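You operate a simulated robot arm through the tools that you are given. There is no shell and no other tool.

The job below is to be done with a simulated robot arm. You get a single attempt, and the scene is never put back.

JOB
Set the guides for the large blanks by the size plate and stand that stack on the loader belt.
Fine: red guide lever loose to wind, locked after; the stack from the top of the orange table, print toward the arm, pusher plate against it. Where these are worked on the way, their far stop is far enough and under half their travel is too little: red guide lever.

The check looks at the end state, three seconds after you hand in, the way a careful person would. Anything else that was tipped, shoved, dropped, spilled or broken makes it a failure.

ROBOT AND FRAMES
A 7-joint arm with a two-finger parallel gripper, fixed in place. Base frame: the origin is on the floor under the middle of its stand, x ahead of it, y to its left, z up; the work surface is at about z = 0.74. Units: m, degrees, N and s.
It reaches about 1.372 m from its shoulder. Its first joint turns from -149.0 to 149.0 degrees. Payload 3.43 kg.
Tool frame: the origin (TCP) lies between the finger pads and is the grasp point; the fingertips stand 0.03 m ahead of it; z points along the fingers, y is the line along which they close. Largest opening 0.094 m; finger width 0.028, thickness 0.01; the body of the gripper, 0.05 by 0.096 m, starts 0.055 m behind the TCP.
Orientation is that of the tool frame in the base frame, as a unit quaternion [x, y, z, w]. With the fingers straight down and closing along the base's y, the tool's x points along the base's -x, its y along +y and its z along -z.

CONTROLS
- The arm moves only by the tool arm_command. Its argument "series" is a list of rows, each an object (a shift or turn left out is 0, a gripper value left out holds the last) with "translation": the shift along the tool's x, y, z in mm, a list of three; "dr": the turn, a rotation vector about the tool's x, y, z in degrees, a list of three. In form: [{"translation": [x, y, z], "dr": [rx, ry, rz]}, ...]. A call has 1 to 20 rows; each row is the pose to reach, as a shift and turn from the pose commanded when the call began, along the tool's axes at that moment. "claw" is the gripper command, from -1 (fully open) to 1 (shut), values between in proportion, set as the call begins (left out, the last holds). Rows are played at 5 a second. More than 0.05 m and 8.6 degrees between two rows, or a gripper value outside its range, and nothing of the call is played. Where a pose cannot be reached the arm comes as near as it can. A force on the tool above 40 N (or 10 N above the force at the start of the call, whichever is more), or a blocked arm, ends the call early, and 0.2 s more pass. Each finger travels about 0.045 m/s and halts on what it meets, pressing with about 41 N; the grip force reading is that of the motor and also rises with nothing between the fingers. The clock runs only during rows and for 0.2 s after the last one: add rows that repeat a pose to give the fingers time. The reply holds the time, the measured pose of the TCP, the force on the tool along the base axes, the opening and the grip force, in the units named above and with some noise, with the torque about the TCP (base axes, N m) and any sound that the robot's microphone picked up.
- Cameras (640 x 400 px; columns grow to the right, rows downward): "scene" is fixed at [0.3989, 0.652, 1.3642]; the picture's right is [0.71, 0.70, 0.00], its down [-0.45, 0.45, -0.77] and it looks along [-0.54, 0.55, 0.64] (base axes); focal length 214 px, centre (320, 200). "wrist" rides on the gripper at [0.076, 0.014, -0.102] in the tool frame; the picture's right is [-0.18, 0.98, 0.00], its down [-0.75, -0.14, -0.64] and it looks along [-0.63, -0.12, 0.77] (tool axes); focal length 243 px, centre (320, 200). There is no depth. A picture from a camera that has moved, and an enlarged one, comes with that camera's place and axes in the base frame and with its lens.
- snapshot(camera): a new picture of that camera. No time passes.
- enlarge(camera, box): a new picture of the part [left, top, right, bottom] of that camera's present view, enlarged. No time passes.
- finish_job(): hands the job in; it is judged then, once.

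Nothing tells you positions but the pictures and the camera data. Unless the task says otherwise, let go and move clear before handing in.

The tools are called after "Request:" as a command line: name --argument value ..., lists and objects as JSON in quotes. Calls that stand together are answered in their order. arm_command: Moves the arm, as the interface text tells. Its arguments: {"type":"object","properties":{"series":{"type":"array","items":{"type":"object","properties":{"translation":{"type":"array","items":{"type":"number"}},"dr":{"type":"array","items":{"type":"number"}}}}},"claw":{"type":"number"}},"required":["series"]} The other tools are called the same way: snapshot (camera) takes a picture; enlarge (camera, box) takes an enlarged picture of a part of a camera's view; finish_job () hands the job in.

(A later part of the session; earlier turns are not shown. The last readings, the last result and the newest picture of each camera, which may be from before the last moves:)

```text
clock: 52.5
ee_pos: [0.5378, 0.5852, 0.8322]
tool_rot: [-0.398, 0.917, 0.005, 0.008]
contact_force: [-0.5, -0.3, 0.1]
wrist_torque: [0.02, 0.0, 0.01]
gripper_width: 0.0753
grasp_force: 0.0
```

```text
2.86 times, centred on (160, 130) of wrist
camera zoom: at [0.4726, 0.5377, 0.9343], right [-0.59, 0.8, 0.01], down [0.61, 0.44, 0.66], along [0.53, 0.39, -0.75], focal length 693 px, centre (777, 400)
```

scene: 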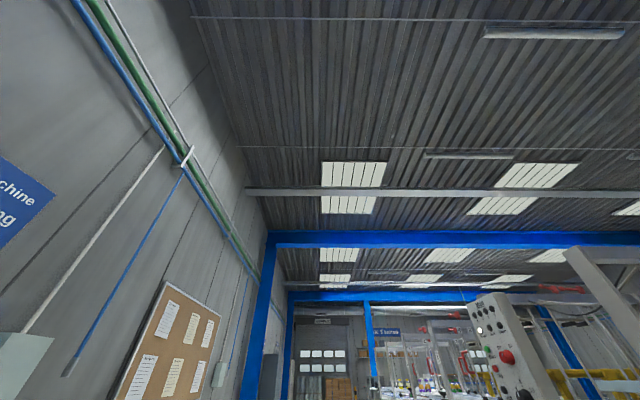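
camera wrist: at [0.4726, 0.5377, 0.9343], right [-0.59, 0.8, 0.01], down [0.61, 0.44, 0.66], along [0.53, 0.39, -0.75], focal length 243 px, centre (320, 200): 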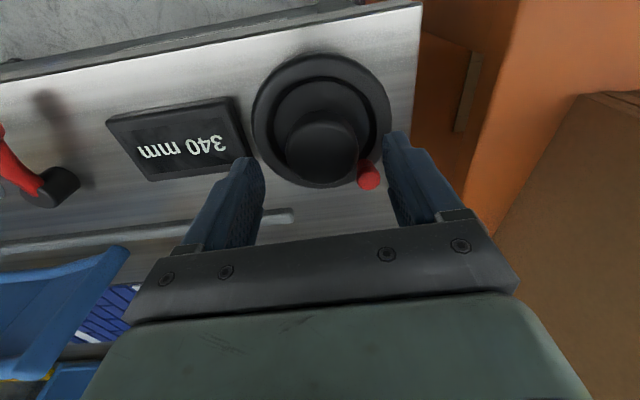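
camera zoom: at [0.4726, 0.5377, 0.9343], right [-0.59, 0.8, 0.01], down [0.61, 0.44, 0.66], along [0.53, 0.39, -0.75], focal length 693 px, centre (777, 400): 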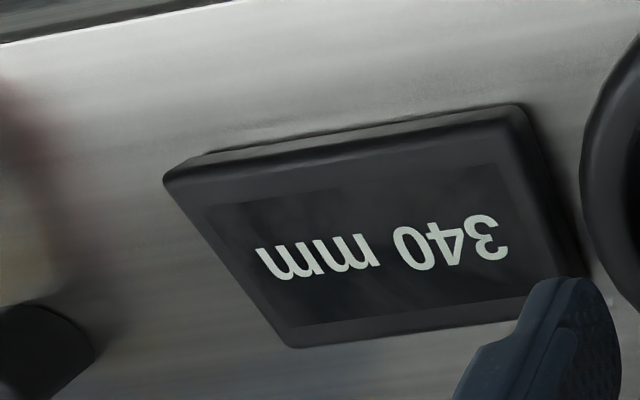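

Request:
arm_command --series '[{"translation": [0, 0, 15]}, {"translation": [0, 0, 25]}, {"translation": [0, 0, 29]}]'

Request:
arm_command --claw 1 --series '[{"translation": [0, 0, 0]}, {"translation": [0, 0, 0]}, {"translation": [0, 0, 0]}, {"translation": [0, 0, 0]}]'

Request:
arm_command --series '[{"dr": [0, 0, -1]}, {"dr": [0, 0, -2]}]'

Request:
enlarge --camera "wrist" --box '[20, 60, 260, 220]'

```text
clock: 53.3
ee_pos: [0.5368, 0.5848, 0.8054]
tool_rot: [-0.399, 0.917, 0.006, 0.009]
contact_force: [0.7, -0.4, -0.5]
wrist_torque: [0.0, 0.03, -0.01]
gripper_width: 0.0749
grasp_force: 0.1
```

```text
clock: 54.3
ee_pos: [0.5374, 0.5861, 0.8038]
tool_rot: [-0.4, 0.916, 0.007, 0.009]
contact_force: [-5.6, 6.4, -1.0]
wrist_torque: [0.31, 0.09, 0.0]
gripper_width: 0.0471
grasp_force: 44.9
```

```text
clock: 54.9
ee_pos: [0.5353, 0.5863, 0.8049]
tool_rot: [-0.416, 0.909, 0.006, 0.009]
contact_force: [-6.6, 9.1, -3.2]
wrist_torque: [0.46, 0.58, -0.02]
gripper_width: 0.0473
grasp_force: 45.1
```

```text
2.50 times, centred on (140, 140) of wrist
camera zoom: at [0.474, 0.5365, 0.9053], right [-0.62, 0.78, 0.01], down [0.59, 0.47, 0.66], along [0.51, 0.41, -0.75], focal length 606 px, centre (770, 350)
```

zoom: 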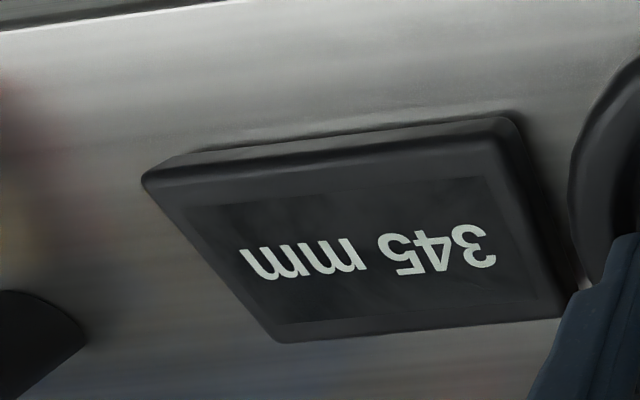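

Request:
arm_command --series '[{"dr": [0, 0, -1.5]}, {"dr": [0, 0, -3]}, {"dr": [0, 0, -4.5]}, {"dr": [0, 0, -4.5]}]'

Request:
enlarge --camera "wrist" --box '[20, 60, 260, 220]'

```text
clock: 55.9
ee_pos: [0.5358, 0.5866, 0.8043]
tool_rot: [-0.451, 0.892, 0.005, 0.009]
contact_force: [-14.4, 11.9, -10.0]
wrist_torque: [0.44, -0.09, 0.05]
gripper_width: 0.0471
grasp_force: 45.1
```

```text
2.50 times, centred on (140, 140) of wrist
camera zoom: at [0.4781, 0.5318, 0.9053], right [-0.68, 0.73, 0.01], down [0.55, 0.51, 0.66], along [0.48, 0.45, -0.75], focal length 606 px, centre (770, 350)
```

zoom: 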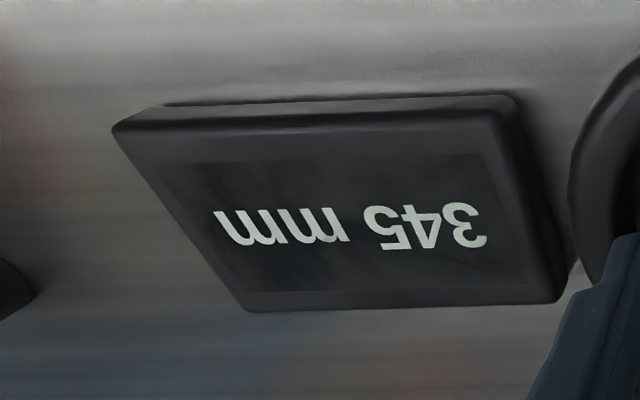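

Request:
arm_command --claw -0.6 --series '[{"translation": [0, 0, 0]}, {"translation": [0, 0, 0]}, {"translation": [0, 0, 0]}, {"translation": [0, 0, -20]}, {"translation": [0, 0, -40]}, {"translation": [0, 0, -70]}, {"translation": [0, -30, -100]}, {"translation": [0, -60, -120]}]'

Request:
snapshot --camera "wrist"

Request:
enlarge --camera "wrist" --box '[140, 0, 460, 200]'

```text
clock: 57.7
ee_pos: [0.5841, 0.5497, 0.9242]
tool_rot: [-0.452, 0.892, 0.005, 0.01]
contact_force: [0.6, 0.7, 0.0]
wrist_torque: [-0.04, -0.01, 0.01]
gripper_width: 0.0753
grasp_force: 0.1
```

```text
taken
camera wrist: at [0.5256, 0.4953, 1.0257], right [-0.68, 0.73, 0.01], down [0.55, 0.51, 0.66], along [0.48, 0.45, -0.75], focal length 243 px, centre (320, 200)
```

wrist: 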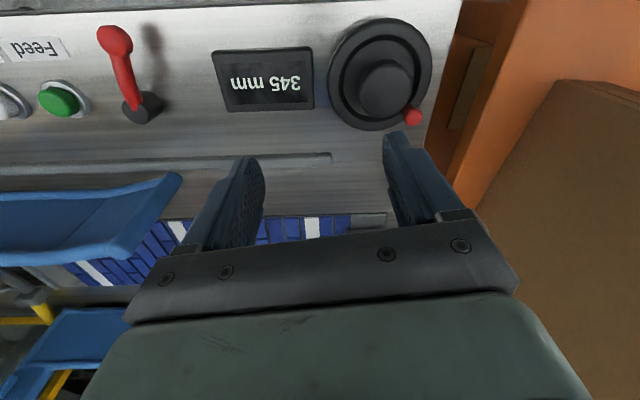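

```text
2.00 times, centred on (300, 100) of wrist
camera zoom: at [0.5256, 0.4953, 1.0257], right [-0.68, 0.73, 0.01], down [0.55, 0.51, 0.66], along [0.48, 0.45, -0.75], focal length 485 px, centre (360, 400)
```

zoom: 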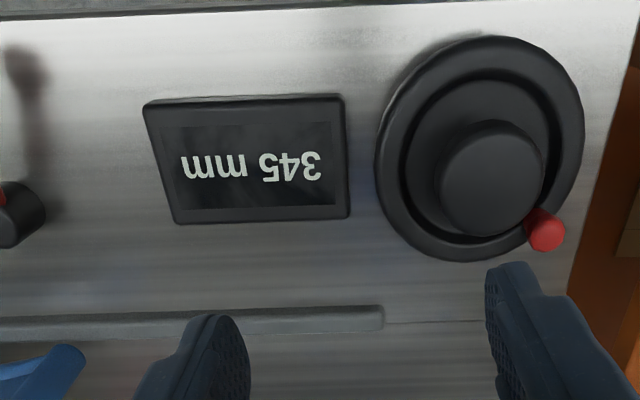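

The display holds 345 mm. Next I lock the red lever: closed fingers come down on the far side of its ball and push it back along its arc to the stop.

Request:
arm_command --claw 1 --series '[{"translation": [17, -36, 0], "dr": [0, 0, 2]}, {"translation": [33, -71, 0], "dr": [0, 0, 4]}, {"translation": [50, -106, 0], "dr": [0, 0, 6]}, {"translation": [67, -142, 10], "dr": [0, 0, 8.7]}, {"translation": [84, -178, 25], "dr": [0, 0, 8.7]}, {"translation": [100, -213, 44], "dr": [0, 0, 8.7]}]'

Request:
snapshot --camera "wrist"

```text
clock: 59.1
ee_pos: [0.6958, 0.3407, 0.8794]
tool_rot: [-0.382, 0.924, 0.007, 0.009]
contact_force: [-0.2, 0.4, 0.2]
wrist_torque: [0.0, 0.0, -0.01]
gripper_width: 0.0
grasp_force: 32.7
```

```text
taken
camera wrist: at [0.6299, 0.2966, 0.9801], right [-0.56, 0.83, 0.01], down [0.63, 0.42, 0.66], along [0.54, 0.38, -0.75], focal length 243 px, centre (320, 200)
```

wrist: 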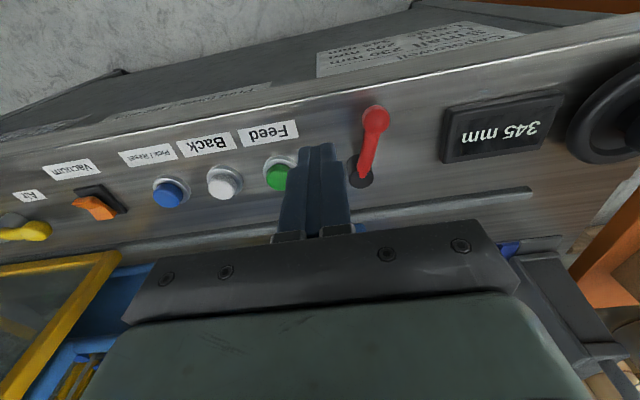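

Request:
arm_command --series '[{"translation": [0, 0, 40]}, {"translation": [0, 0, 75]}, {"translation": [0, 0, 90]}, {"translation": [-12, 6, 90]}, {"translation": [-12, 20, 90]}, {"translation": [-11, 28, 90]}, {"translation": [-10, 36.5, 90]}, {"translation": [-11, 45, 90]}, {"translation": [-12.4, 53.5, 90]}, {"translation": [-15.5, 62, 90]}, {"translation": [-19.6, 70.5, 90]}, {"translation": [-25, 78, 90]}, {"translation": [-31.9, 85.3, 90]}, {"translation": [-38, 90, 90]}, {"translation": [-45.2, 94.7, 90]}, {"translation": [-51, 97.5, 90]}, {"translation": [-56, 99, 90]}, {"translation": [-61, 99, 90]}]'

Request:
snapshot --camera "wrist"

```text
clock: 62.9
ee_pos: [0.6655, 0.4497, 0.7897]
tool_rot: [-0.381, 0.925, 0.002, 0.001]
contact_force: [-4.1, -3.6, 1.9]
wrist_torque: [-0.1, 0.09, 0.01]
gripper_width: 0.0001
grasp_force: 33.1
stopped in row 18: the force on the tool passed its limit at 45 N (the readings are from after the stop); the commanded pose is now the measured one
```

```text
taken
camera wrist: at [0.6005, 0.407, 0.8914], right [-0.56, 0.83, 0.0], down [0.63, 0.43, 0.64], along [0.53, 0.37, -0.76], focal length 243 px, centre (320, 200)
```

wrist: 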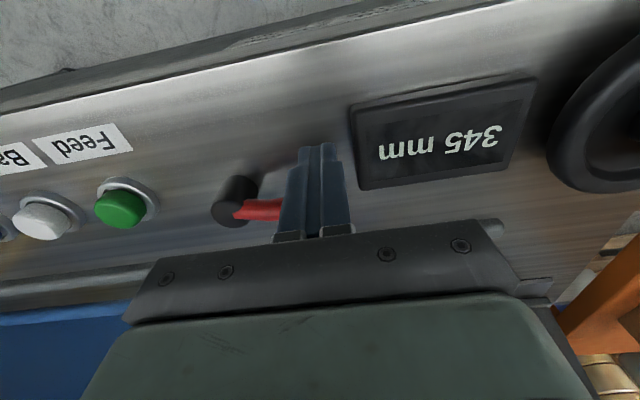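

The lever is back on its locked stop and the display still reads 345. I'll lift clear and look at the guides, belt and pusher.

Request:
arm_command --claw -1 --series '[{"translation": [15, 0, 0]}, {"translation": [15, 0, -40]}, {"translation": [15, 0, -80]}, {"translation": [0, 0, -120]}, {"translation": [-40, 0, -150]}, {"translation": [-80, 0, -180]}, {"translation": [-120, 0, -210]}, {"translation": [-160, 0, -240]}, {"translation": [-190, 0, -270]}, {"translation": [-190, 0, -300]}, {"translation": [-190, 0, -340]}]'

Request:
snapshot --camera "wrist"

Request:
enlarge --camera "wrist" --box '[160, 0, 480, 220]'

```text
clock: 65.3
ee_pos: [0.8002, 0.5815, 1.1305]
tool_rot: [-0.382, 0.924, 0.003, 0.001]
contact_force: [-0.3, 0.5, -0.1]
wrist_torque: [-0.04, -0.02, 0.04]
gripper_width: 0.094
grasp_force: 0.0
```

```text
taken
camera wrist: at [0.7352, 0.5383, 1.2327], right [-0.56, 0.83, 0.0], down [0.63, 0.43, 0.65], along [0.53, 0.37, -0.76], focal length 243 px, centre (320, 200)
```

wrist: 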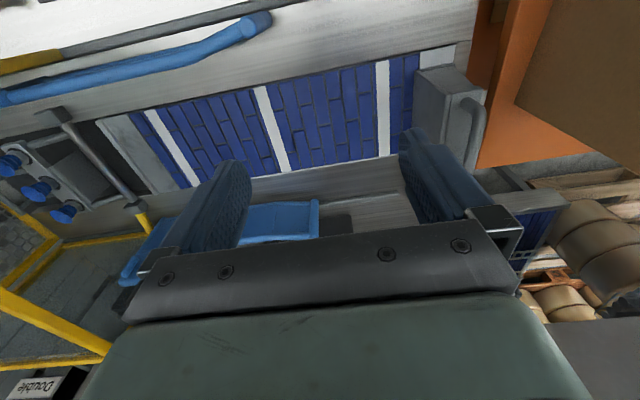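

```text
1.82 times, centred on (320, 110) of wrist
camera zoom: at [0.7352, 0.5383, 1.2327], right [-0.56, 0.83, 0.0], down [0.63, 0.43, 0.65], along [0.53, 0.37, -0.76], focal length 441 px, centre (320, 364)
```

zoom: 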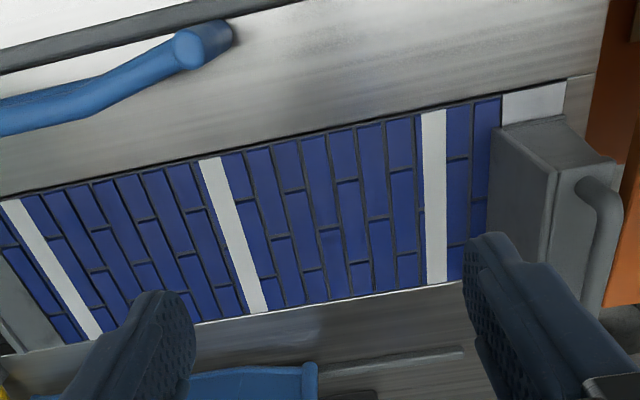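

The guides have moved apart and the pusher is at the orange-table end. Before gripping the Large stack I need to know which face carries the print, so I'll go over the stacks and look at its other side.

Request:
arm_command --series '[{"translation": [4, 42, -15], "dr": [0, 0, 5]}, {"translation": [8, 84, -30], "dr": [0, 0, 10]}, {"translation": [12, 126, -40], "dr": [0, 0, 15]}, {"translation": [16, 168, -40], "dr": [0, 0, 20]}, {"translation": [20, 210, -40], "dr": [0, 0, 25]}, {"translation": [24, 252, -40], "dr": [0, 0, 30]}, {"translation": [28, 294, -40], "dr": [0, 0, 35]}, {"translation": [31, 336, -40], "dr": [0, 0, 40]}, {"translation": [34, 378, -40], "dr": [0, 0, 45]}, {"translation": [37, 420, -40], "dr": [0, 0, 50]}, {"translation": [40, 462, -40], "dr": [0, 0, 55]}, {"translation": [44, 500, -40], "dr": [0, 0, 60]}, {"translation": [44, 535, -40], "dr": [0, 0, 65]}]'

Request:
snapshot --camera "wrist"

```text
clock: 68.1
ee_pos: [0.3935, 0.9315, 1.172]
tool_rot: [0.176, 0.984, 0.003, 0.002]
contact_force: [-0.2, -0.5, 0.1]
wrist_torque: [0.02, 0.05, 0.0]
gripper_width: 0.094
grasp_force: 0.1
```

```text
taken
camera wrist: at [0.3252, 0.9707, 1.2747], right [0.51, 0.86, 0.01], down [0.66, -0.4, 0.64], along [0.55, -0.32, -0.77], focal length 243 px, centre (320, 200)
```

wrist: 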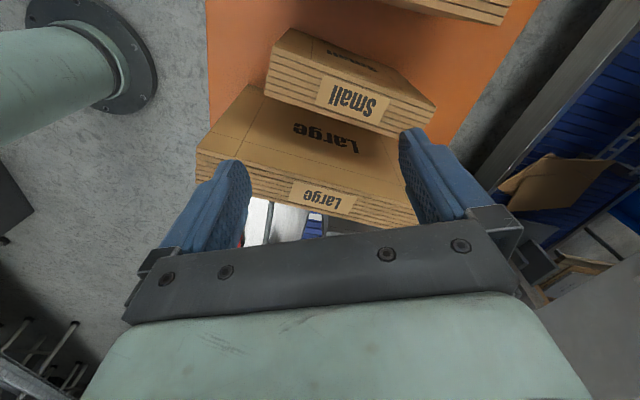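

Request:
enlarge --camera "wrist" --box '[180, 20, 460, 240]'

Request:
snapshot --camera "scene"

```text
1.82 times, centred on (320, 130) of wrist
camera zoom: at [0.3252, 0.9707, 1.2747], right [0.51, 0.86, 0.01], down [0.66, -0.4, 0.64], along [0.55, -0.32, -0.77], focal length 441 px, centre (320, 327)
```

zoom: 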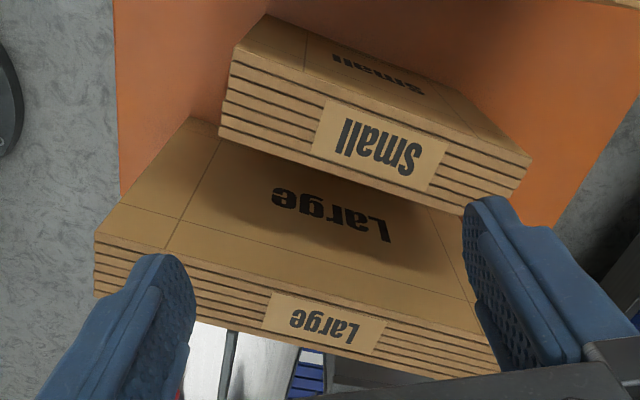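

```text
taken
```

scene: 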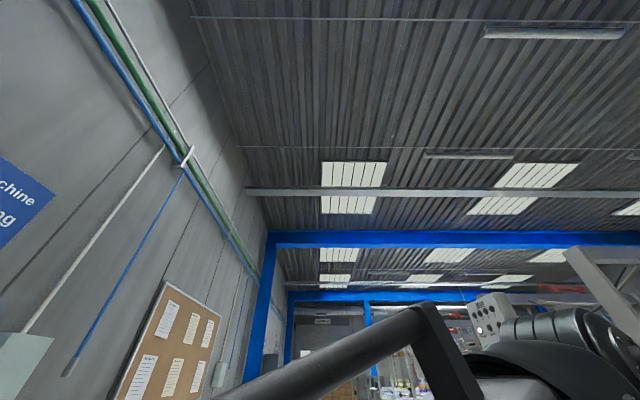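

The print ("Large") is on the face turned away from the loader, so the stack must go onto the belt turned round to face the pick arm. I'll take a second view from another spot to locate it accurately.

Request:
arm_command --series '[{"translation": [-30, -14, 0]}, {"translation": [-60, -28, 0]}, {"translation": [-91, -42, 0]}]'

Request:
snapshot --camera "wrist"

Request:
enlarge --camera "wrist" --box '[160, 0, 460, 200]'

```text
clock: 68.9
ee_pos: [0.4615, 0.8585, 1.171]
tool_rot: [0.175, 0.985, 0.003, 0.001]
contact_force: [-0.2, 0.0, -0.3]
wrist_torque: [-0.03, -0.02, -0.03]
gripper_width: 0.0943
grasp_force: 0.1
```

```text
taken
camera wrist: at [0.3931, 0.8987, 1.2743], right [0.51, 0.86, 0.01], down [0.66, -0.4, 0.64], along [0.55, -0.32, -0.77], focal length 243 px, centre (320, 200)
```

wrist: 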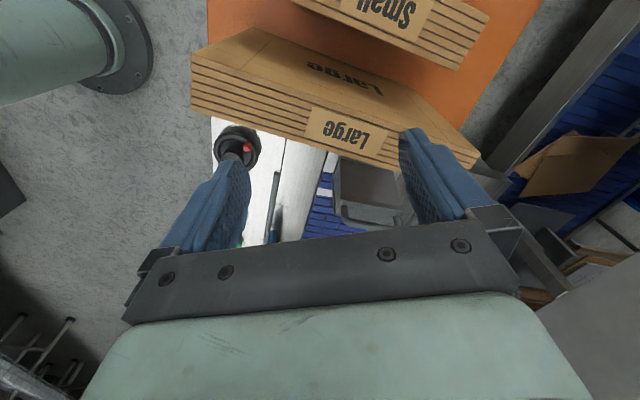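

```text
2.00 times, centred on (310, 100) of wrist
camera zoom: at [0.3931, 0.8987, 1.2743], right [0.51, 0.86, 0.01], down [0.66, -0.4, 0.64], along [0.55, -0.32, -0.77], focal length 485 px, centre (340, 400)
```

zoom: 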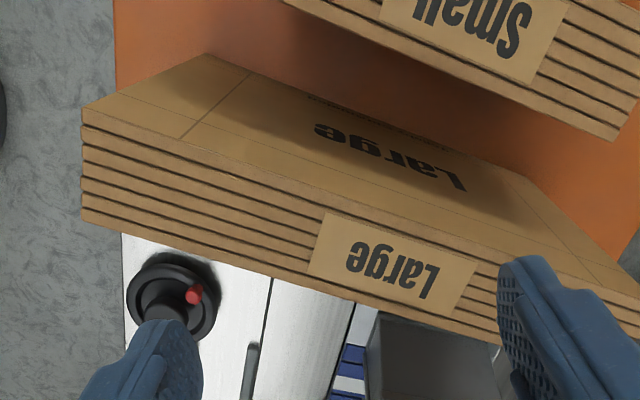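

Request:
enlarge --camera "wrist" --box '[380, 60, 500, 180]'

Request:
enlarge --camera "wrist" --box '[180, 20, 300, 140]'

Request:
enlarge --camera "wrist" --box '[240, 100, 430, 240]'

```text
3.33 times, centred on (440, 120) of wrist
camera zoom: at [0.3931, 0.8987, 1.2743], right [0.51, 0.86, 0.01], down [0.66, -0.4, 0.64], along [0.55, -0.32, -0.77], focal length 809 px, centre (-80, 467)
```

zoom: 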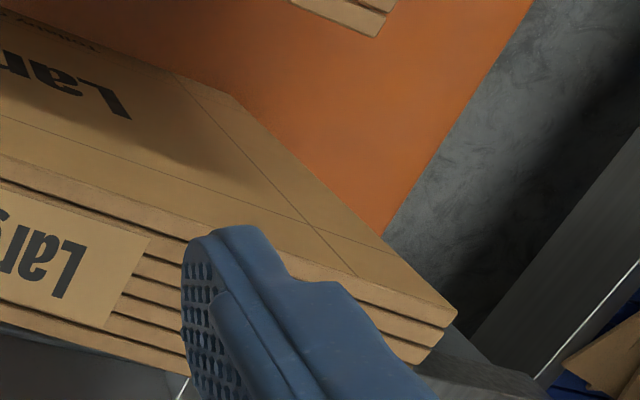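

```text
3.33 times, centred on (240, 80) of wrist
camera zoom: at [0.3931, 0.8987, 1.2743], right [0.51, 0.86, 0.01], down [0.66, -0.4, 0.64], along [0.55, -0.32, -0.77], focal length 809 px, centre (587, 600)
```

zoom: 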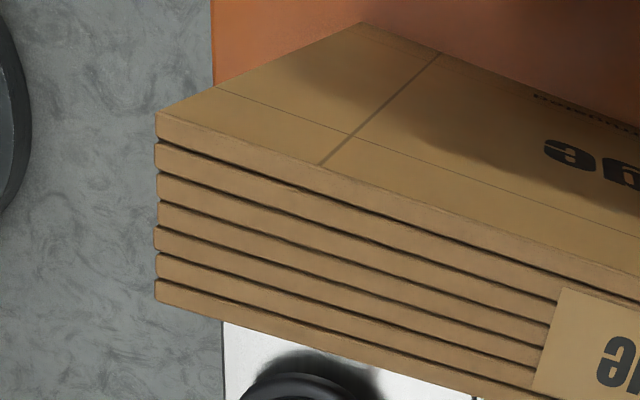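

```text
2.86 times, centred on (335, 170) of wrist
camera zoom: at [0.3931, 0.8987, 1.2743], right [0.51, 0.86, 0.01], down [0.66, -0.4, 0.64], along [0.55, -0.32, -0.77], focal length 693 px, centre (277, 286)
```

zoom: 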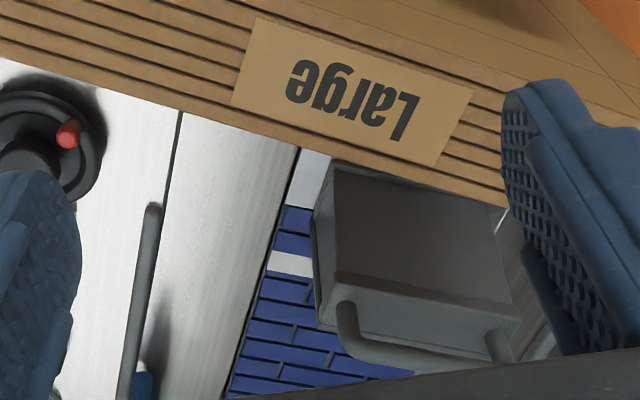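

The stack's top centre is near (0.508, 0.865, 1.02). It is about 54 mm thick and sits turned about 4° from the machine axes. I'll grip with the tool turned so that a 176° clockwise turn later puts the print toward the pick arm, testing first that the wrist reaches that start angle.

Request:
arm_command --series '[{"translation": [-4, 2, 0], "dr": [0, 0, -8]}, {"translation": [-8, 4, 0], "dr": [0, 0, -16]}, {"translation": [-12, 6, 0], "dr": [0, 0, -24]}, {"translation": [-16, 8, 0], "dr": [0, 0, -32]}, {"translation": [-20, 10, 0], "dr": [0, 0, -40]}, {"translation": [-24, 13, 0], "dr": [0, 0, -48]}, {"translation": [-28, 15, 0], "dr": [0, 0, -56]}, {"translation": [-32, 17, 0], "dr": [0, 0, -64]}, {"translation": [-36, 19, 0], "dr": [0, 0, -72]}, {"translation": [-41, 22, 0], "dr": [0, 0, -80]}, {"translation": [-41, 22, 0], "dr": [0, 0, -88]}, {"translation": [-41, 22, 0], "dr": [0, 0, -96]}, {"translation": [-41, 22, 0], "dr": [0, 0, -104]}, {"translation": [-41, 22, 0], "dr": [0, 0, -112]}, {"translation": [-41, 22, 0], "dr": [0, 0, -120]}]'

Request:
arm_command --series '[{"dr": [0, 0, -8]}, {"dr": [0, 0, -16]}, {"dr": [0, 0, -24]}, {"dr": [0, 0, -32]}, {"dr": [0, 0, -40]}, {"dr": [0, 0, -48]}, {"dr": [0, 0, -56]}, {"dr": [0, 0, -64]}, {"dr": [0, 0, -72]}, {"dr": [0, 0, -80]}, {"dr": [0, 0, -88]}, {"dr": [0, 0, -96]}, {"dr": [0, 0, -104]}, {"dr": [0, 0, -112]}, {"dr": [0, 0, -120]}]'

Request:
snapshot --camera "wrist"

```text
clock: 72.1
ee_pos: [0.5075, 0.8648, 1.1731]
tool_rot: [0.766, -0.643, -0.002, -0.003]
contact_force: [0.6, 0.1, 0.6]
wrist_torque: [0.04, 0.01, 0.02]
gripper_width: 0.0942
grasp_force: 0.0
```

```text
clock: 75.3
ee_pos: [0.5092, 0.8659, 1.1722]
tool_rot: [0.94, 0.342, 0.001, -0.002]
contact_force: [-0.5, -1.5, 1.1]
wrist_torque: [0.0, 0.01, -0.02]
gripper_width: 0.0939
grasp_force: 0.1
```

```text
taken
camera wrist: at [0.5752, 0.9042, 1.2749], right [0.49, -0.87, -0.01], down [-0.67, -0.38, 0.64], along [-0.56, -0.31, -0.77], focal length 243 px, centre (320, 200)
```

wrist: 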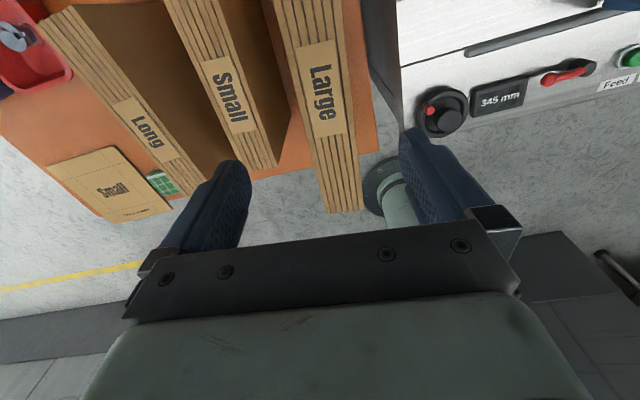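

Request:
enlarge --camera "wrist" --box '[260, 0, 400, 100]'

Request:
enlarge --camera "wrist" --box '[270, 120, 410, 220]'

Request:
enlarge --camera "wrist" --box '[40, 0, 300, 190]'

```text
4.00 times, centred on (330, 50) of wrist
camera zoom: at [0.5752, 0.9042, 1.2749], right [0.49, -0.87, -0.01], down [-0.67, -0.38, 0.64], along [-0.56, -0.31, -0.77], focal length 970 px, centre (280, 800)
```

zoom: 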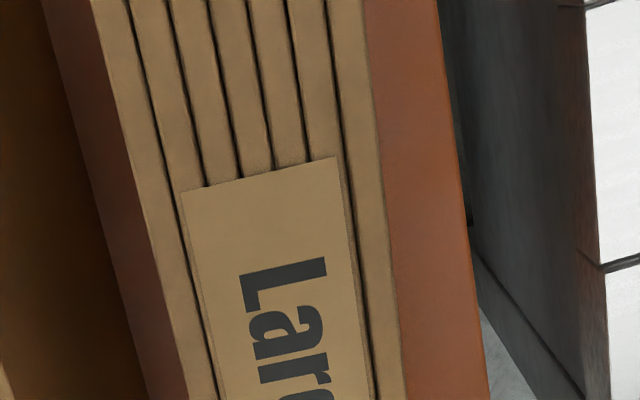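

```text
4.00 times, centred on (340, 170) of wrist
camera zoom: at [0.5752, 0.9042, 1.2749], right [0.49, -0.87, -0.01], down [-0.67, -0.38, 0.64], along [-0.56, -0.31, -0.77], focal length 970 px, centre (240, 320)
```

zoom: 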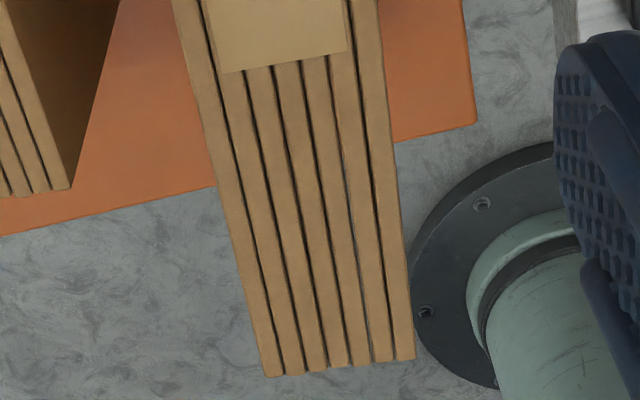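

```text
2.11 times, centred on (170, 95) of wrist
camera zoom: at [0.5752, 0.9042, 1.2749], right [0.49, -0.87, -0.01], down [-0.67, -0.38, 0.64], along [-0.56, -0.31, -0.77], focal length 511 px, centre (636, 421)
```

zoom: 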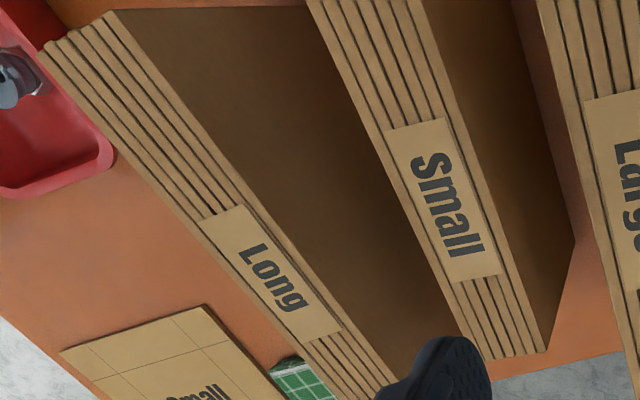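

The wrist reaches it. The stack's centre is confirmed at (0.510, 0.865), top at z≈1.014, with room on both sides for the fingers. Descending over it.

Request:
arm_command --claw -1 --series '[{"translation": [0, 1, 40], "dr": [0, 0, -1.2]}, {"translation": [0, 1, 80], "dr": [0, 0, -1.2]}, {"translation": [0, 1, 120], "dr": [0, 0, -1.2]}]'

Request:
snapshot --camera "wrist"

```text
clock: 76.1
ee_pos: [0.5109, 0.8654, 1.0498]
tool_rot: [0.937, 0.35, 0.002, -0.003]
contact_force: [0.0, -0.2, 0.0]
wrist_torque: [0.0, 0.02, -0.01]
gripper_width: 0.094
grasp_force: 0.1
```

```text
taken
camera wrist: at [0.5762, 0.9037, 1.1532], right [0.51, -0.86, -0.01], down [-0.66, -0.39, 0.64], along [-0.55, -0.32, -0.77], focal length 243 px, centre (320, 200)
```

wrist: 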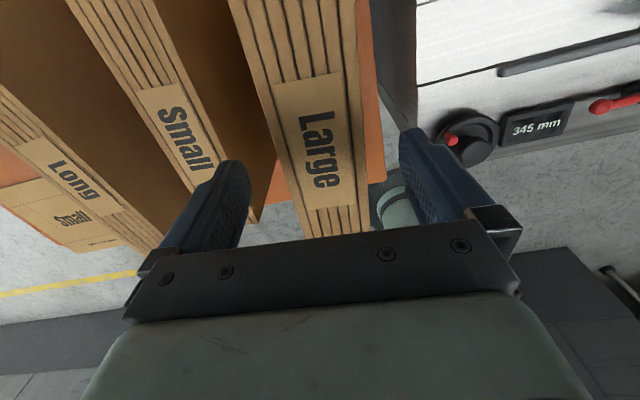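

Request:
arm_command --series '[{"translation": [0, 0, 25]}, {"translation": [0, 0, 50]}, {"translation": [0, 0, 65]}, {"translation": [0, 0, 75]}]'

Request:
snapshot --camera "wrist"

```text
clock: 77.1
ee_pos: [0.5095, 0.8672, 0.9767]
tool_rot: [0.936, 0.352, 0.002, -0.003]
contact_force: [-0.3, 1.1, -0.1]
wrist_torque: [-0.01, 0.01, -0.01]
gripper_width: 0.0944
grasp_force: 0.1
```

```text
taken
camera wrist: at [0.5754, 0.9062, 1.0797], right [0.51, -0.86, -0.01], down [-0.66, -0.39, 0.64], along [-0.55, -0.32, -0.77], focal length 243 px, centre (320, 200)
```

wrist: 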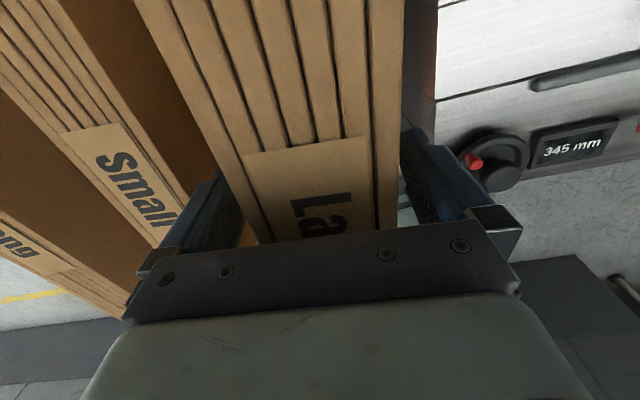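

The fingers straddle the stack with clear space on both sides. Closing now.

Request:
arm_command --claw 1 --series '[{"translation": [0, 0, 0]}, {"translation": [0, 0, 0]}, {"translation": [0, 0, 0]}, {"translation": [0, 0, 0]}, {"translation": [0, 0, 0]}]'

Request:
snapshot --camera "wrist"

```text
clock: 78.3
ee_pos: [0.5102, 0.8656, 0.9774]
tool_rot: [0.936, 0.351, 0.003, -0.002]
contact_force: [2.0, -1.2, -0.5]
wrist_torque: [-0.44, -0.63, -0.09]
gripper_width: 0.0604
grasp_force: 40.9
```

```text
taken
camera wrist: at [0.5756, 0.9062, 1.0798], right [0.51, -0.86, 0.0], down [-0.66, -0.39, 0.64], along [-0.55, -0.32, -0.77], focal length 243 px, centre (320, 200)
```

wrist: 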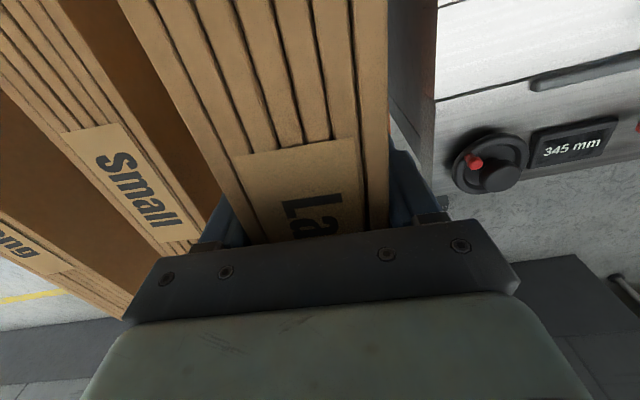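

Gripped at 60 mm. Lifting straight up.

Request:
arm_command --series '[{"translation": [0, 0, -10]}, {"translation": [0, 0, -25]}, {"translation": [0, 0, -50]}]'

Request:
snapshot --camera "wrist"

```text
clock: 79.1
ee_pos: [0.5096, 0.8662, 1.0263]
tool_rot: [0.936, 0.351, 0.003, -0.003]
contact_force: [0.7, 0.8, -9.0]
wrist_torque: [-0.02, 0.0, 0.05]
gripper_width: 0.0602
grasp_force: 41.2
```

```text
taken
camera wrist: at [0.5746, 0.9059, 1.1292], right [0.51, -0.86, 0.0], down [-0.66, -0.39, 0.64], along [-0.55, -0.32, -0.77], focal length 243 px, centre (320, 200)
```

wrist: 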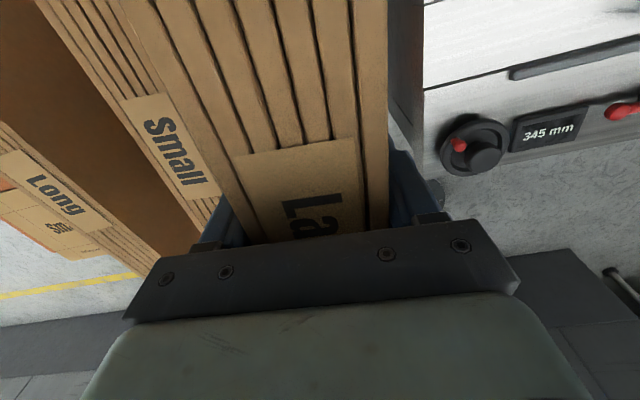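

The weight reads about 9 N and it hangs balanced. I'll lift well above the pusher and carry it toward the loader before turning it.

Request:
arm_command --series '[{"translation": [0, 0, -35]}, {"translation": [0, 0, -75]}, {"translation": [0, 0, -115]}, {"translation": [0, 0, -150]}, {"translation": [0, 0, -180]}, {"translation": [2, 30, -180]}, {"translation": [4, 65, -180]}, {"translation": [7, 105, -180]}, {"translation": [9, 145, -180]}, {"translation": [12, 185, -180]}, {"translation": [15, 225, -180]}, {"translation": [17, 255, -180]}, {"translation": [18, 275, -180]}]'

Request:
snapshot --camera "wrist"

```text
clock: 81.9
ee_pos: [0.6897, 0.6812, 1.2067]
tool_rot: [0.941, 0.337, 0.001, -0.005]
contact_force: [-0.6, 0.2, -7.8]
wrist_torque: [-0.01, -0.03, -0.01]
gripper_width: 0.0602
grasp_force: 40.9
out of reach, approached as far as the arm can: row 12, 13
```

```text
taken
camera wrist: at [0.7576, 0.7184, 1.3088], right [0.48, -0.88, -0.01], down [-0.67, -0.38, 0.64], along [-0.57, -0.3, -0.77], focal length 243 px, centre (320, 200)
```

wrist: 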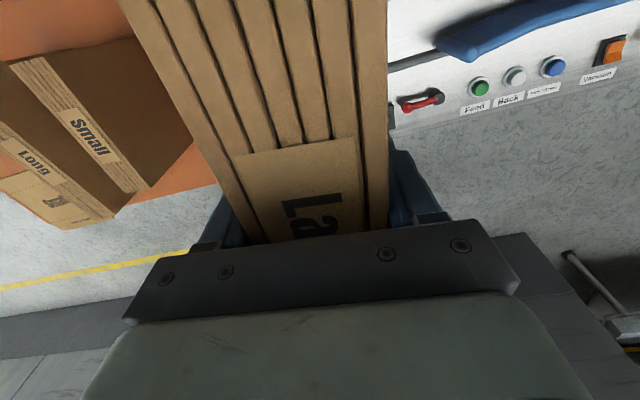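

Now turning the stack clockwise at this height to face the print toward the pick arm.

Request:
arm_command --series '[{"dr": [0, 0, 5]}, {"dr": [0, 0, 12]}, {"dr": [0, 0, 20]}, {"dr": [0, 0, 28]}, {"dr": [0, 0, 36]}, {"dr": [0, 0, 44]}, {"dr": [0, 0, 52]}, {"dr": [0, 0, 60]}, {"dr": [0, 0, 68]}, {"dr": [0, 0, 76]}, {"dr": [0, 0, 84]}, {"dr": [0, 0, 90]}]'

Request:
arm_command --series '[{"dr": [0, 0, 6]}, {"dr": [0, 0, 14]}, {"dr": [0, 0, 22]}, {"dr": [0, 0, 30]}, {"dr": [0, 0, 38]}, {"dr": [0, 0, 46]}, {"dr": [0, 0, 54]}, {"dr": [0, 0, 62]}, {"dr": [0, 0, 70]}, {"dr": [0, 0, 77]}, {"dr": [0, 0, 82]}, {"dr": [0, 0, 84.4]}]'

Request:
snapshot --camera "wrist"

```text
clock: 84.5
ee_pos: [0.6914, 0.683, 1.2051]
tool_rot: [0.91, -0.416, -0.001, -0.002]
contact_force: [-0.3, 0.5, -8.3]
wrist_torque: [-0.01, 0.03, 0.0]
gripper_width: 0.0602
grasp_force: 41.6
```

```text
clock: 87.1
ee_pos: [0.6908, 0.6828, 1.2054]
tool_rot: [-0.395, 0.919, 0.004, 0.002]
contact_force: [0.5, -0.5, -8.5]
wrist_torque: [0.01, 0.04, -0.02]
gripper_width: 0.0602
grasp_force: 40.9
```

```text
taken
camera wrist: at [0.6269, 0.6369, 1.3078], right [-0.59, 0.81, 0.0], down [0.62, 0.45, 0.65], along [0.52, 0.38, -0.76], focal length 243 px, centre (320, 200)
```

wrist: 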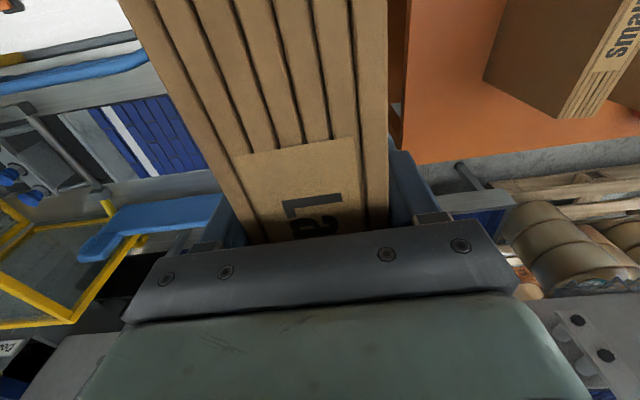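

Request:
enlarge --camera "wrist" --box '[0, 0, 240, 150]'

Request:
enlarge --camera "wrist" --box '[0, 130, 240, 280]'

```text
2.67 times, centred on (120, 75) of wrist
camera zoom: at [0.6269, 0.6369, 1.3078], right [-0.59, 0.81, 0.0], down [0.62, 0.45, 0.65], along [0.52, 0.38, -0.76], focal length 647 px, centre (853, 533)
```

zoom: 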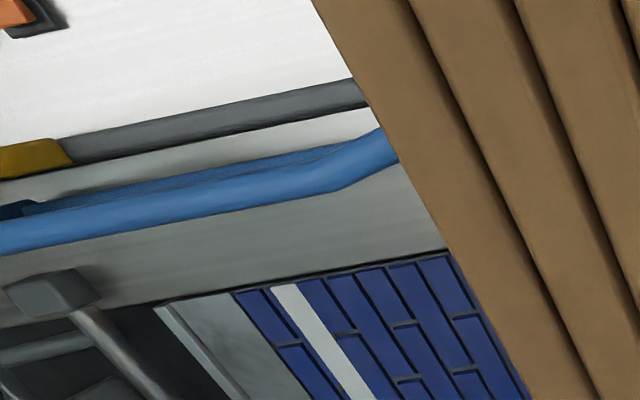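

```text
2.67 times, centred on (120, 205) of wrist
camera zoom: at [0.6269, 0.6369, 1.3078], right [-0.59, 0.81, 0.0], down [0.62, 0.45, 0.65], along [0.52, 0.38, -0.76], focal length 647 px, centre (853, 187)
```

zoom: 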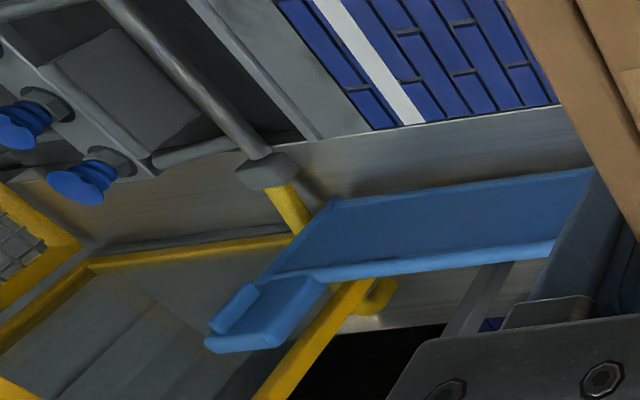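

The print now faces the pick arm. The guides span roughly v = 0.94 to 1.28 and are about 0.12 m tall, with flared mouths at the pusher end. I'll carry the stack over the flared mouth, square it up, and then lower.

Request:
arm_command --series '[{"translation": [-18, -36, 0], "dr": [0, 0, 0.3]}, {"translation": [-37, -73, 0], "dr": [0, 0, 0.6]}, {"translation": [-55, -110, 0], "dr": [0, 0, 0.9]}, {"translation": [-74, -147, 0], "dr": [0, 0, 1.2]}, {"translation": [-92, -184, 0], "dr": [0, 0, 1.5]}, {"translation": [-110, -221, 0], "dr": [0, 0, 1.5]}, {"translation": [-129, -258, 0], "dr": [0, 0, 1.5]}]'

Request:
snapshot --camera "wrist"

```text
clock: 88.7
ee_pos: [0.9655, 0.6002, 1.2055]
tool_rot: [-0.384, 0.923, 0.002, 0.001]
contact_force: [-1.1, 0.5, -7.2]
wrist_torque: [-0.04, -0.01, 0.04]
gripper_width: 0.0604
grasp_force: 40.6
```

```text
taken
camera wrist: at [0.9009, 0.5565, 1.3076], right [-0.57, 0.82, 0.01], down [0.63, 0.43, 0.65], along [0.53, 0.37, -0.76], focal length 243 px, centre (320, 200)
```

wrist: 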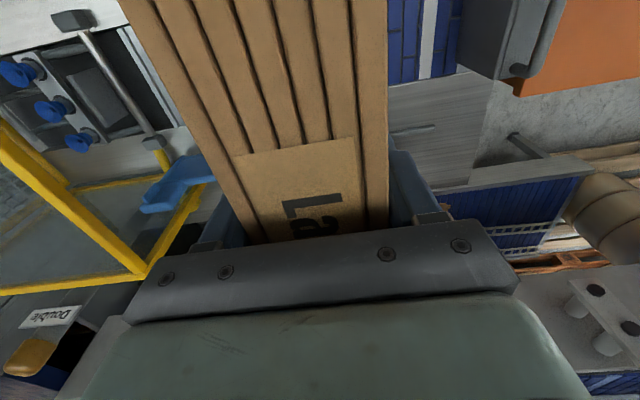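

Request:
arm_command --series '[{"translation": [0, 0, 35]}, {"translation": [0, 0, 70]}, {"translation": [0, 0, 100]}]'

Request:
snapshot --camera "wrist"

Request:
arm_command --series '[{"translation": [0, 0, 12]}, {"translation": [0, 0, 24]}, {"translation": [0, 0, 36]}, {"translation": [0, 0, 48]}]'

```text
clock: 89.5
ee_pos: [0.9666, 0.5993, 1.105]
tool_rot: [-0.384, 0.923, 0.003, 0.002]
contact_force: [0.1, 0.2, -6.8]
wrist_torque: [0.01, 0.0, -0.01]
gripper_width: 0.0607
grasp_force: 41.2
```

```text
taken
camera wrist: at [0.902, 0.556, 1.2066], right [-0.57, 0.82, 0.0], down [0.63, 0.43, 0.65], along [0.53, 0.37, -0.76], focal length 243 px, centre (320, 200)
```

wrist: 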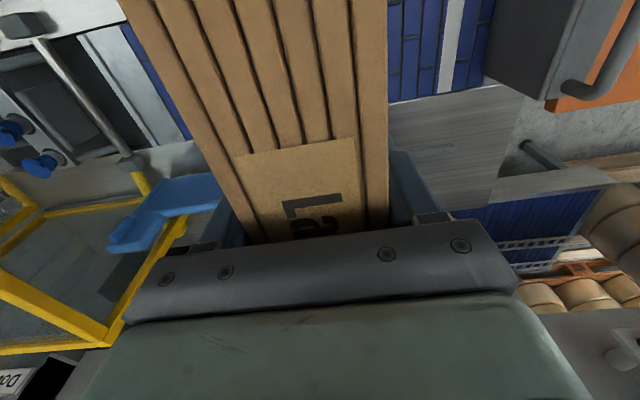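

```text
clock: 90.5
ee_pos: [0.9668, 0.6002, 1.0569]
tool_rot: [-0.384, 0.923, 0.002, 0.002]
contact_force: [-0.7, 0.4, -6.3]
wrist_torque: [-0.03, 0.0, -0.01]
gripper_width: 0.06
grasp_force: 41.5
```

Request:
arm_command --series '[{"translation": [0, 0, 12]}, {"translation": [0, 0, 24]}, {"translation": [0, 0, 36]}, {"translation": [0, 0, 48]}, {"translation": [0, 0, 60]}, {"translation": [0, 0, 68]}]'

Request:
snapshot --camera "wrist"

```text
clock: 91.9
ee_pos: [0.9675, 0.6014, 0.9898]
tool_rot: [-0.384, 0.923, 0.003, 0.002]
contact_force: [0.0, -0.4, -6.8]
wrist_torque: [0.02, 0.0, 0.01]
gripper_width: 0.0603
grasp_force: 40.9
```

```text
taken
camera wrist: at [0.9026, 0.5563, 1.0911], right [-0.57, 0.82, 0.0], down [0.63, 0.43, 0.65], along [0.53, 0.37, -0.76], focal length 243 px, centre (320, 200)
```

wrist: 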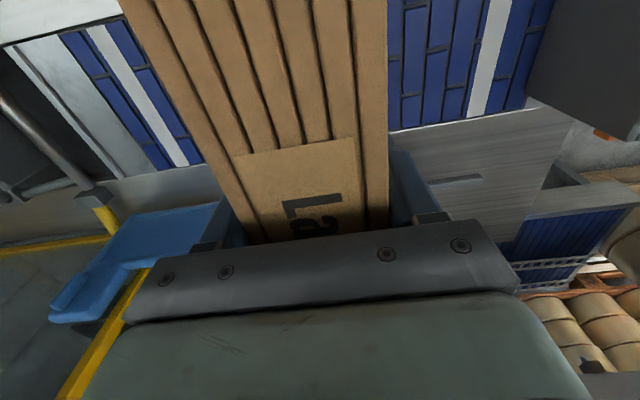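

Request:
arm_command --series '[{"translation": [0, 0, 4]}, {"translation": [0, 0, 8]}, {"translation": [0, 0, 10]}]'

Request:
arm_command --series '[{"translation": [0, 0, 2]}, {"translation": [0, 0, 4]}]'

Request:
arm_command --series '[{"translation": [0, 0, 2]}, {"translation": [0, 0, 4]}]'

```text
clock: 92.7
ee_pos: [0.969, 0.6007, 0.9795]
tool_rot: [-0.385, 0.923, 0.003, 0.003]
contact_force: [-0.5, 0.2, -7.4]
wrist_torque: [-0.01, 0.0, -0.01]
gripper_width: 0.0599
grasp_force: 40.7
```

```text
clock: 93.3
ee_pos: [0.9662, 0.5999, 0.9778]
tool_rot: [-0.385, 0.923, 0.003, 0.004]
contact_force: [3.2, 3.4, 14.3]
wrist_torque: [-1.33, 0.33, 0.15]
gripper_width: 0.0606
grasp_force: 41.0
```

```text
clock: 93.9
ee_pos: [0.9691, 0.5998, 0.9736]
tool_rot: [-0.384, 0.923, 0.004, 0.006]
contact_force: [11.3, 11.8, 31.8]
wrist_torque: [-1.04, -0.71, 0.59]
gripper_width: 0.0607
grasp_force: 41.1
```

Contact shows at the near end first. The tool pitch has drifted about 0.7° since the grip, so the stack hangs slightly nose-down. I'll lift a little, level it, and try again.

Request:
arm_command --series '[{"translation": [0, 0, -4]}, {"translation": [0, 0, -10], "dr": [0.15, 0.35, 0]}, {"translation": [0, 0, -12], "dr": [0.33, 0.75, 0]}, {"translation": [0, 0, -12], "dr": [0.33, 0.75, 0]}]'

Request:
snapshot --camera "wrist"

```text
clock: 94.9
ee_pos: [0.9678, 0.5997, 0.9848]
tool_rot: [-0.385, 0.923, -0.002, -0.004]
contact_force: [0.6, 0.3, -7.2]
wrist_torque: [0.04, 0.01, 0.01]
gripper_width: 0.0603
grasp_force: 40.8
```

```text
taken
camera wrist: at [0.9032, 0.5576, 1.0865], right [-0.57, 0.82, 0.0], down [0.63, 0.44, 0.64], along [0.53, 0.36, -0.77], focal length 243 px, centre (320, 200)
```

wrist: 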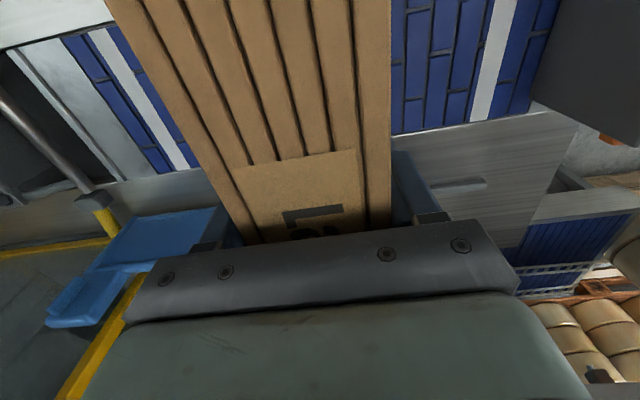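

Request:
arm_command --series '[{"translation": [0, 0, 3]}, {"translation": [0, 0, 6]}]'

Request:
arm_command --series '[{"translation": [0, 0, 2]}, {"translation": [0, 0, 2]}]'

Request:
arm_command --series '[{"translation": [0, 0, 1.5]}, {"translation": [0, 0, 1.5]}]'

```text
clock: 95.5
ee_pos: [0.9674, 0.6013, 0.977]
tool_rot: [-0.385, 0.923, -0.003, -0.003]
contact_force: [0.3, 0.1, -7.3]
wrist_torque: [-0.03, 0.01, -0.01]
gripper_width: 0.0604
grasp_force: 41.6
```

```text
clock: 96.1
ee_pos: [0.9674, 0.6015, 0.9758]
tool_rot: [-0.385, 0.923, -0.002, -0.004]
contact_force: [-0.3, -0.4, -6.8]
wrist_torque: [0.0, 0.02, 0.01]
gripper_width: 0.0603
grasp_force: 40.5
```

```text
clock: 96.7
ee_pos: [0.9677, 0.6014, 0.9743]
tool_rot: [-0.384, 0.923, -0.001, -0.003]
contact_force: [-0.2, -1.0, -3.3]
wrist_torque: [0.09, -0.05, -0.01]
gripper_width: 0.0605
grasp_force: 40.8
```

Request:
arm_command --series '[{"translation": [0, 0, 1]}, {"translation": [0, 0, 1]}]'

Request:
arm_command --series '[{"translation": [0, 0, 0]}, {"translation": [0, 0, 0]}]'

```text
clock: 97.3
ee_pos: [0.9687, 0.6003, 0.9746]
tool_rot: [-0.383, 0.924, -0.001, -0.002]
contact_force: [0.6, -3.0, 2.5]
wrist_torque: [0.28, -0.52, -0.11]
gripper_width: 0.0603
grasp_force: 41.0
```

```text
clock: 97.9
ee_pos: [0.968, 0.6014, 0.9762]
tool_rot: [-0.384, 0.923, -0.002, -0.002]
contact_force: [0.7, -3.5, 5.4]
wrist_torque: [0.42, -0.77, -0.19]
gripper_width: 0.0603
grasp_force: 41.0
```

Now the far end touches first, so level is in between. I'll take back half the pitch, raise a few millimetres and slide forward into the straight part of the guides, watching the side force.

Request:
arm_command --series '[{"translation": [0, 0, -5], "dr": [0, -0.2, 0]}, {"translation": [0, 0, -8], "dr": [-0.1, -0.4, 0]}, {"translation": [0, -15, -8], "dr": [-0.1, -0.4, 0]}, {"translation": [0, -30, -8], "dr": [-0.1, -0.4, 0]}]'

Request:
arm_command --series '[{"translation": [0, -10, 0]}, {"translation": [0, -20, 0]}, {"translation": [0, -30, 0]}]'

Request:
snapshot --camera "wrist"

```text
clock: 98.9
ee_pos: [0.9882, 0.5793, 0.9799]
tool_rot: [-0.385, 0.923, 0.001, 0.0]
contact_force: [0.0, 0.4, -7.6]
wrist_torque: [0.03, 0.01, 0.01]
gripper_width: 0.0602
grasp_force: 41.1
```

```text
clock: 99.7
ee_pos: [1.0117, 0.5586, 0.9809]
tool_rot: [-0.384, 0.923, 0.0, 0.0]
contact_force: [-0.3, 0.3, -7.4]
wrist_torque: [0.01, 0.05, -0.02]
gripper_width: 0.0604
grasp_force: 41.1
```

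```text
taken
camera wrist: at [0.9459, 0.5152, 1.0835], right [-0.57, 0.82, 0.0], down [0.63, 0.44, 0.64], along [0.53, 0.36, -0.77], focal length 243 px, centre (320, 200)
```

wrist: 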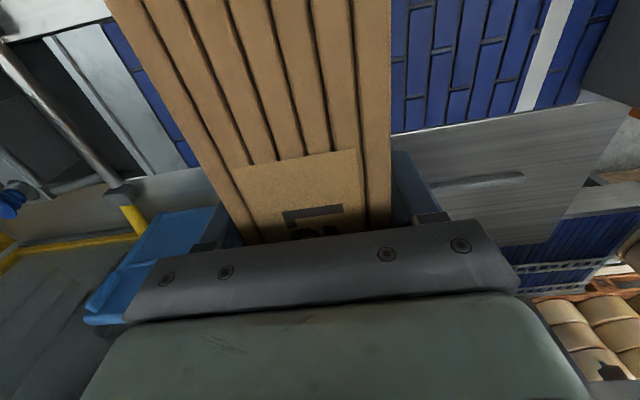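

Request:
arm_command --series '[{"translation": [1, -8, 0]}, {"translation": [1.5, -16, 0]}, {"translation": [2, -25, 0]}]'

Request:
arm_command --series '[{"translation": [0, -8, 0]}, {"translation": [0, -16, 0]}, {"translation": [0, -25, 0]}]'

Request:
snapshot --camera "wrist"

```text
clock: 100.5
ee_pos: [1.0269, 0.5382, 0.9803]
tool_rot: [-0.384, 0.923, 0.0, 0.001]
contact_force: [-0.4, 0.7, -7.7]
wrist_torque: [0.0, 0.05, 0.0]
gripper_width: 0.0604
grasp_force: 40.4
```

```text
clock: 101.3
ee_pos: [1.0459, 0.5203, 0.9806]
tool_rot: [-0.385, 0.923, 0.0, 0.0]
contact_force: [0.4, 0.0, -7.3]
wrist_torque: [0.0, 0.05, -0.01]
gripper_width: 0.0606
grasp_force: 41.2
```

```text
taken
camera wrist: at [0.9803, 0.4782, 1.0832], right [-0.57, 0.82, 0.0], down [0.63, 0.44, 0.64], along [0.53, 0.36, -0.77], focal length 243 px, centre (320, 200)
```

wrist: 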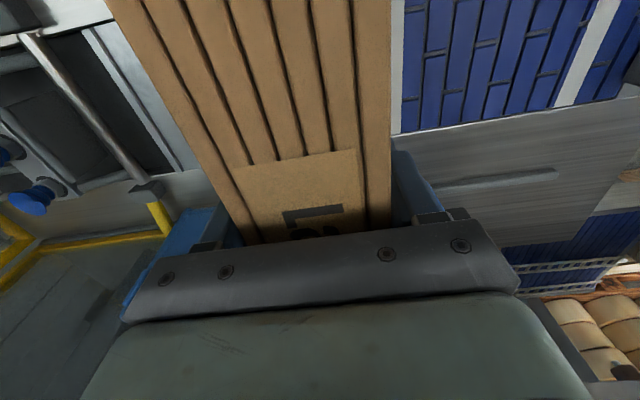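

No side force, and the stack is in the straight part of the guides at u≈0.37. Lowering gently onto the belt.

Request:
arm_command --series '[{"translation": [0, 0, 2]}, {"translation": [0, 0, 3]}]'

Request:
arm_command --series '[{"translation": [0, 0, 1]}, {"translation": [0, 0, 1.5]}, {"translation": [0, 0, 1.5]}]'

Request:
arm_command --series '[{"translation": [0, 0, 1]}, {"translation": [0, 0, 1.5]}, {"translation": [0, 0, 1.5]}]'

```text
clock: 101.9
ee_pos: [1.0438, 0.5213, 0.9785]
tool_rot: [-0.384, 0.923, 0.0, 0.0]
contact_force: [-0.2, -0.8, -8.3]
wrist_torque: [-0.03, 0.05, 0.01]
gripper_width: 0.0602
grasp_force: 40.7
```

```text
clock: 102.7
ee_pos: [1.046, 0.5203, 0.9771]
tool_rot: [-0.384, 0.923, 0.0, 0.0]
contact_force: [0.0, -0.4, -7.5]
wrist_torque: [-0.02, 0.04, 0.01]
gripper_width: 0.0606
grasp_force: 41.2
```

```text
clock: 103.5
ee_pos: [1.0442, 0.5217, 0.9747]
tool_rot: [-0.384, 0.923, -0.001, 0.0]
contact_force: [0.9, 0.4, -6.8]
wrist_torque: [-0.03, 0.01, 0.02]
gripper_width: 0.0604
grasp_force: 41.1
```

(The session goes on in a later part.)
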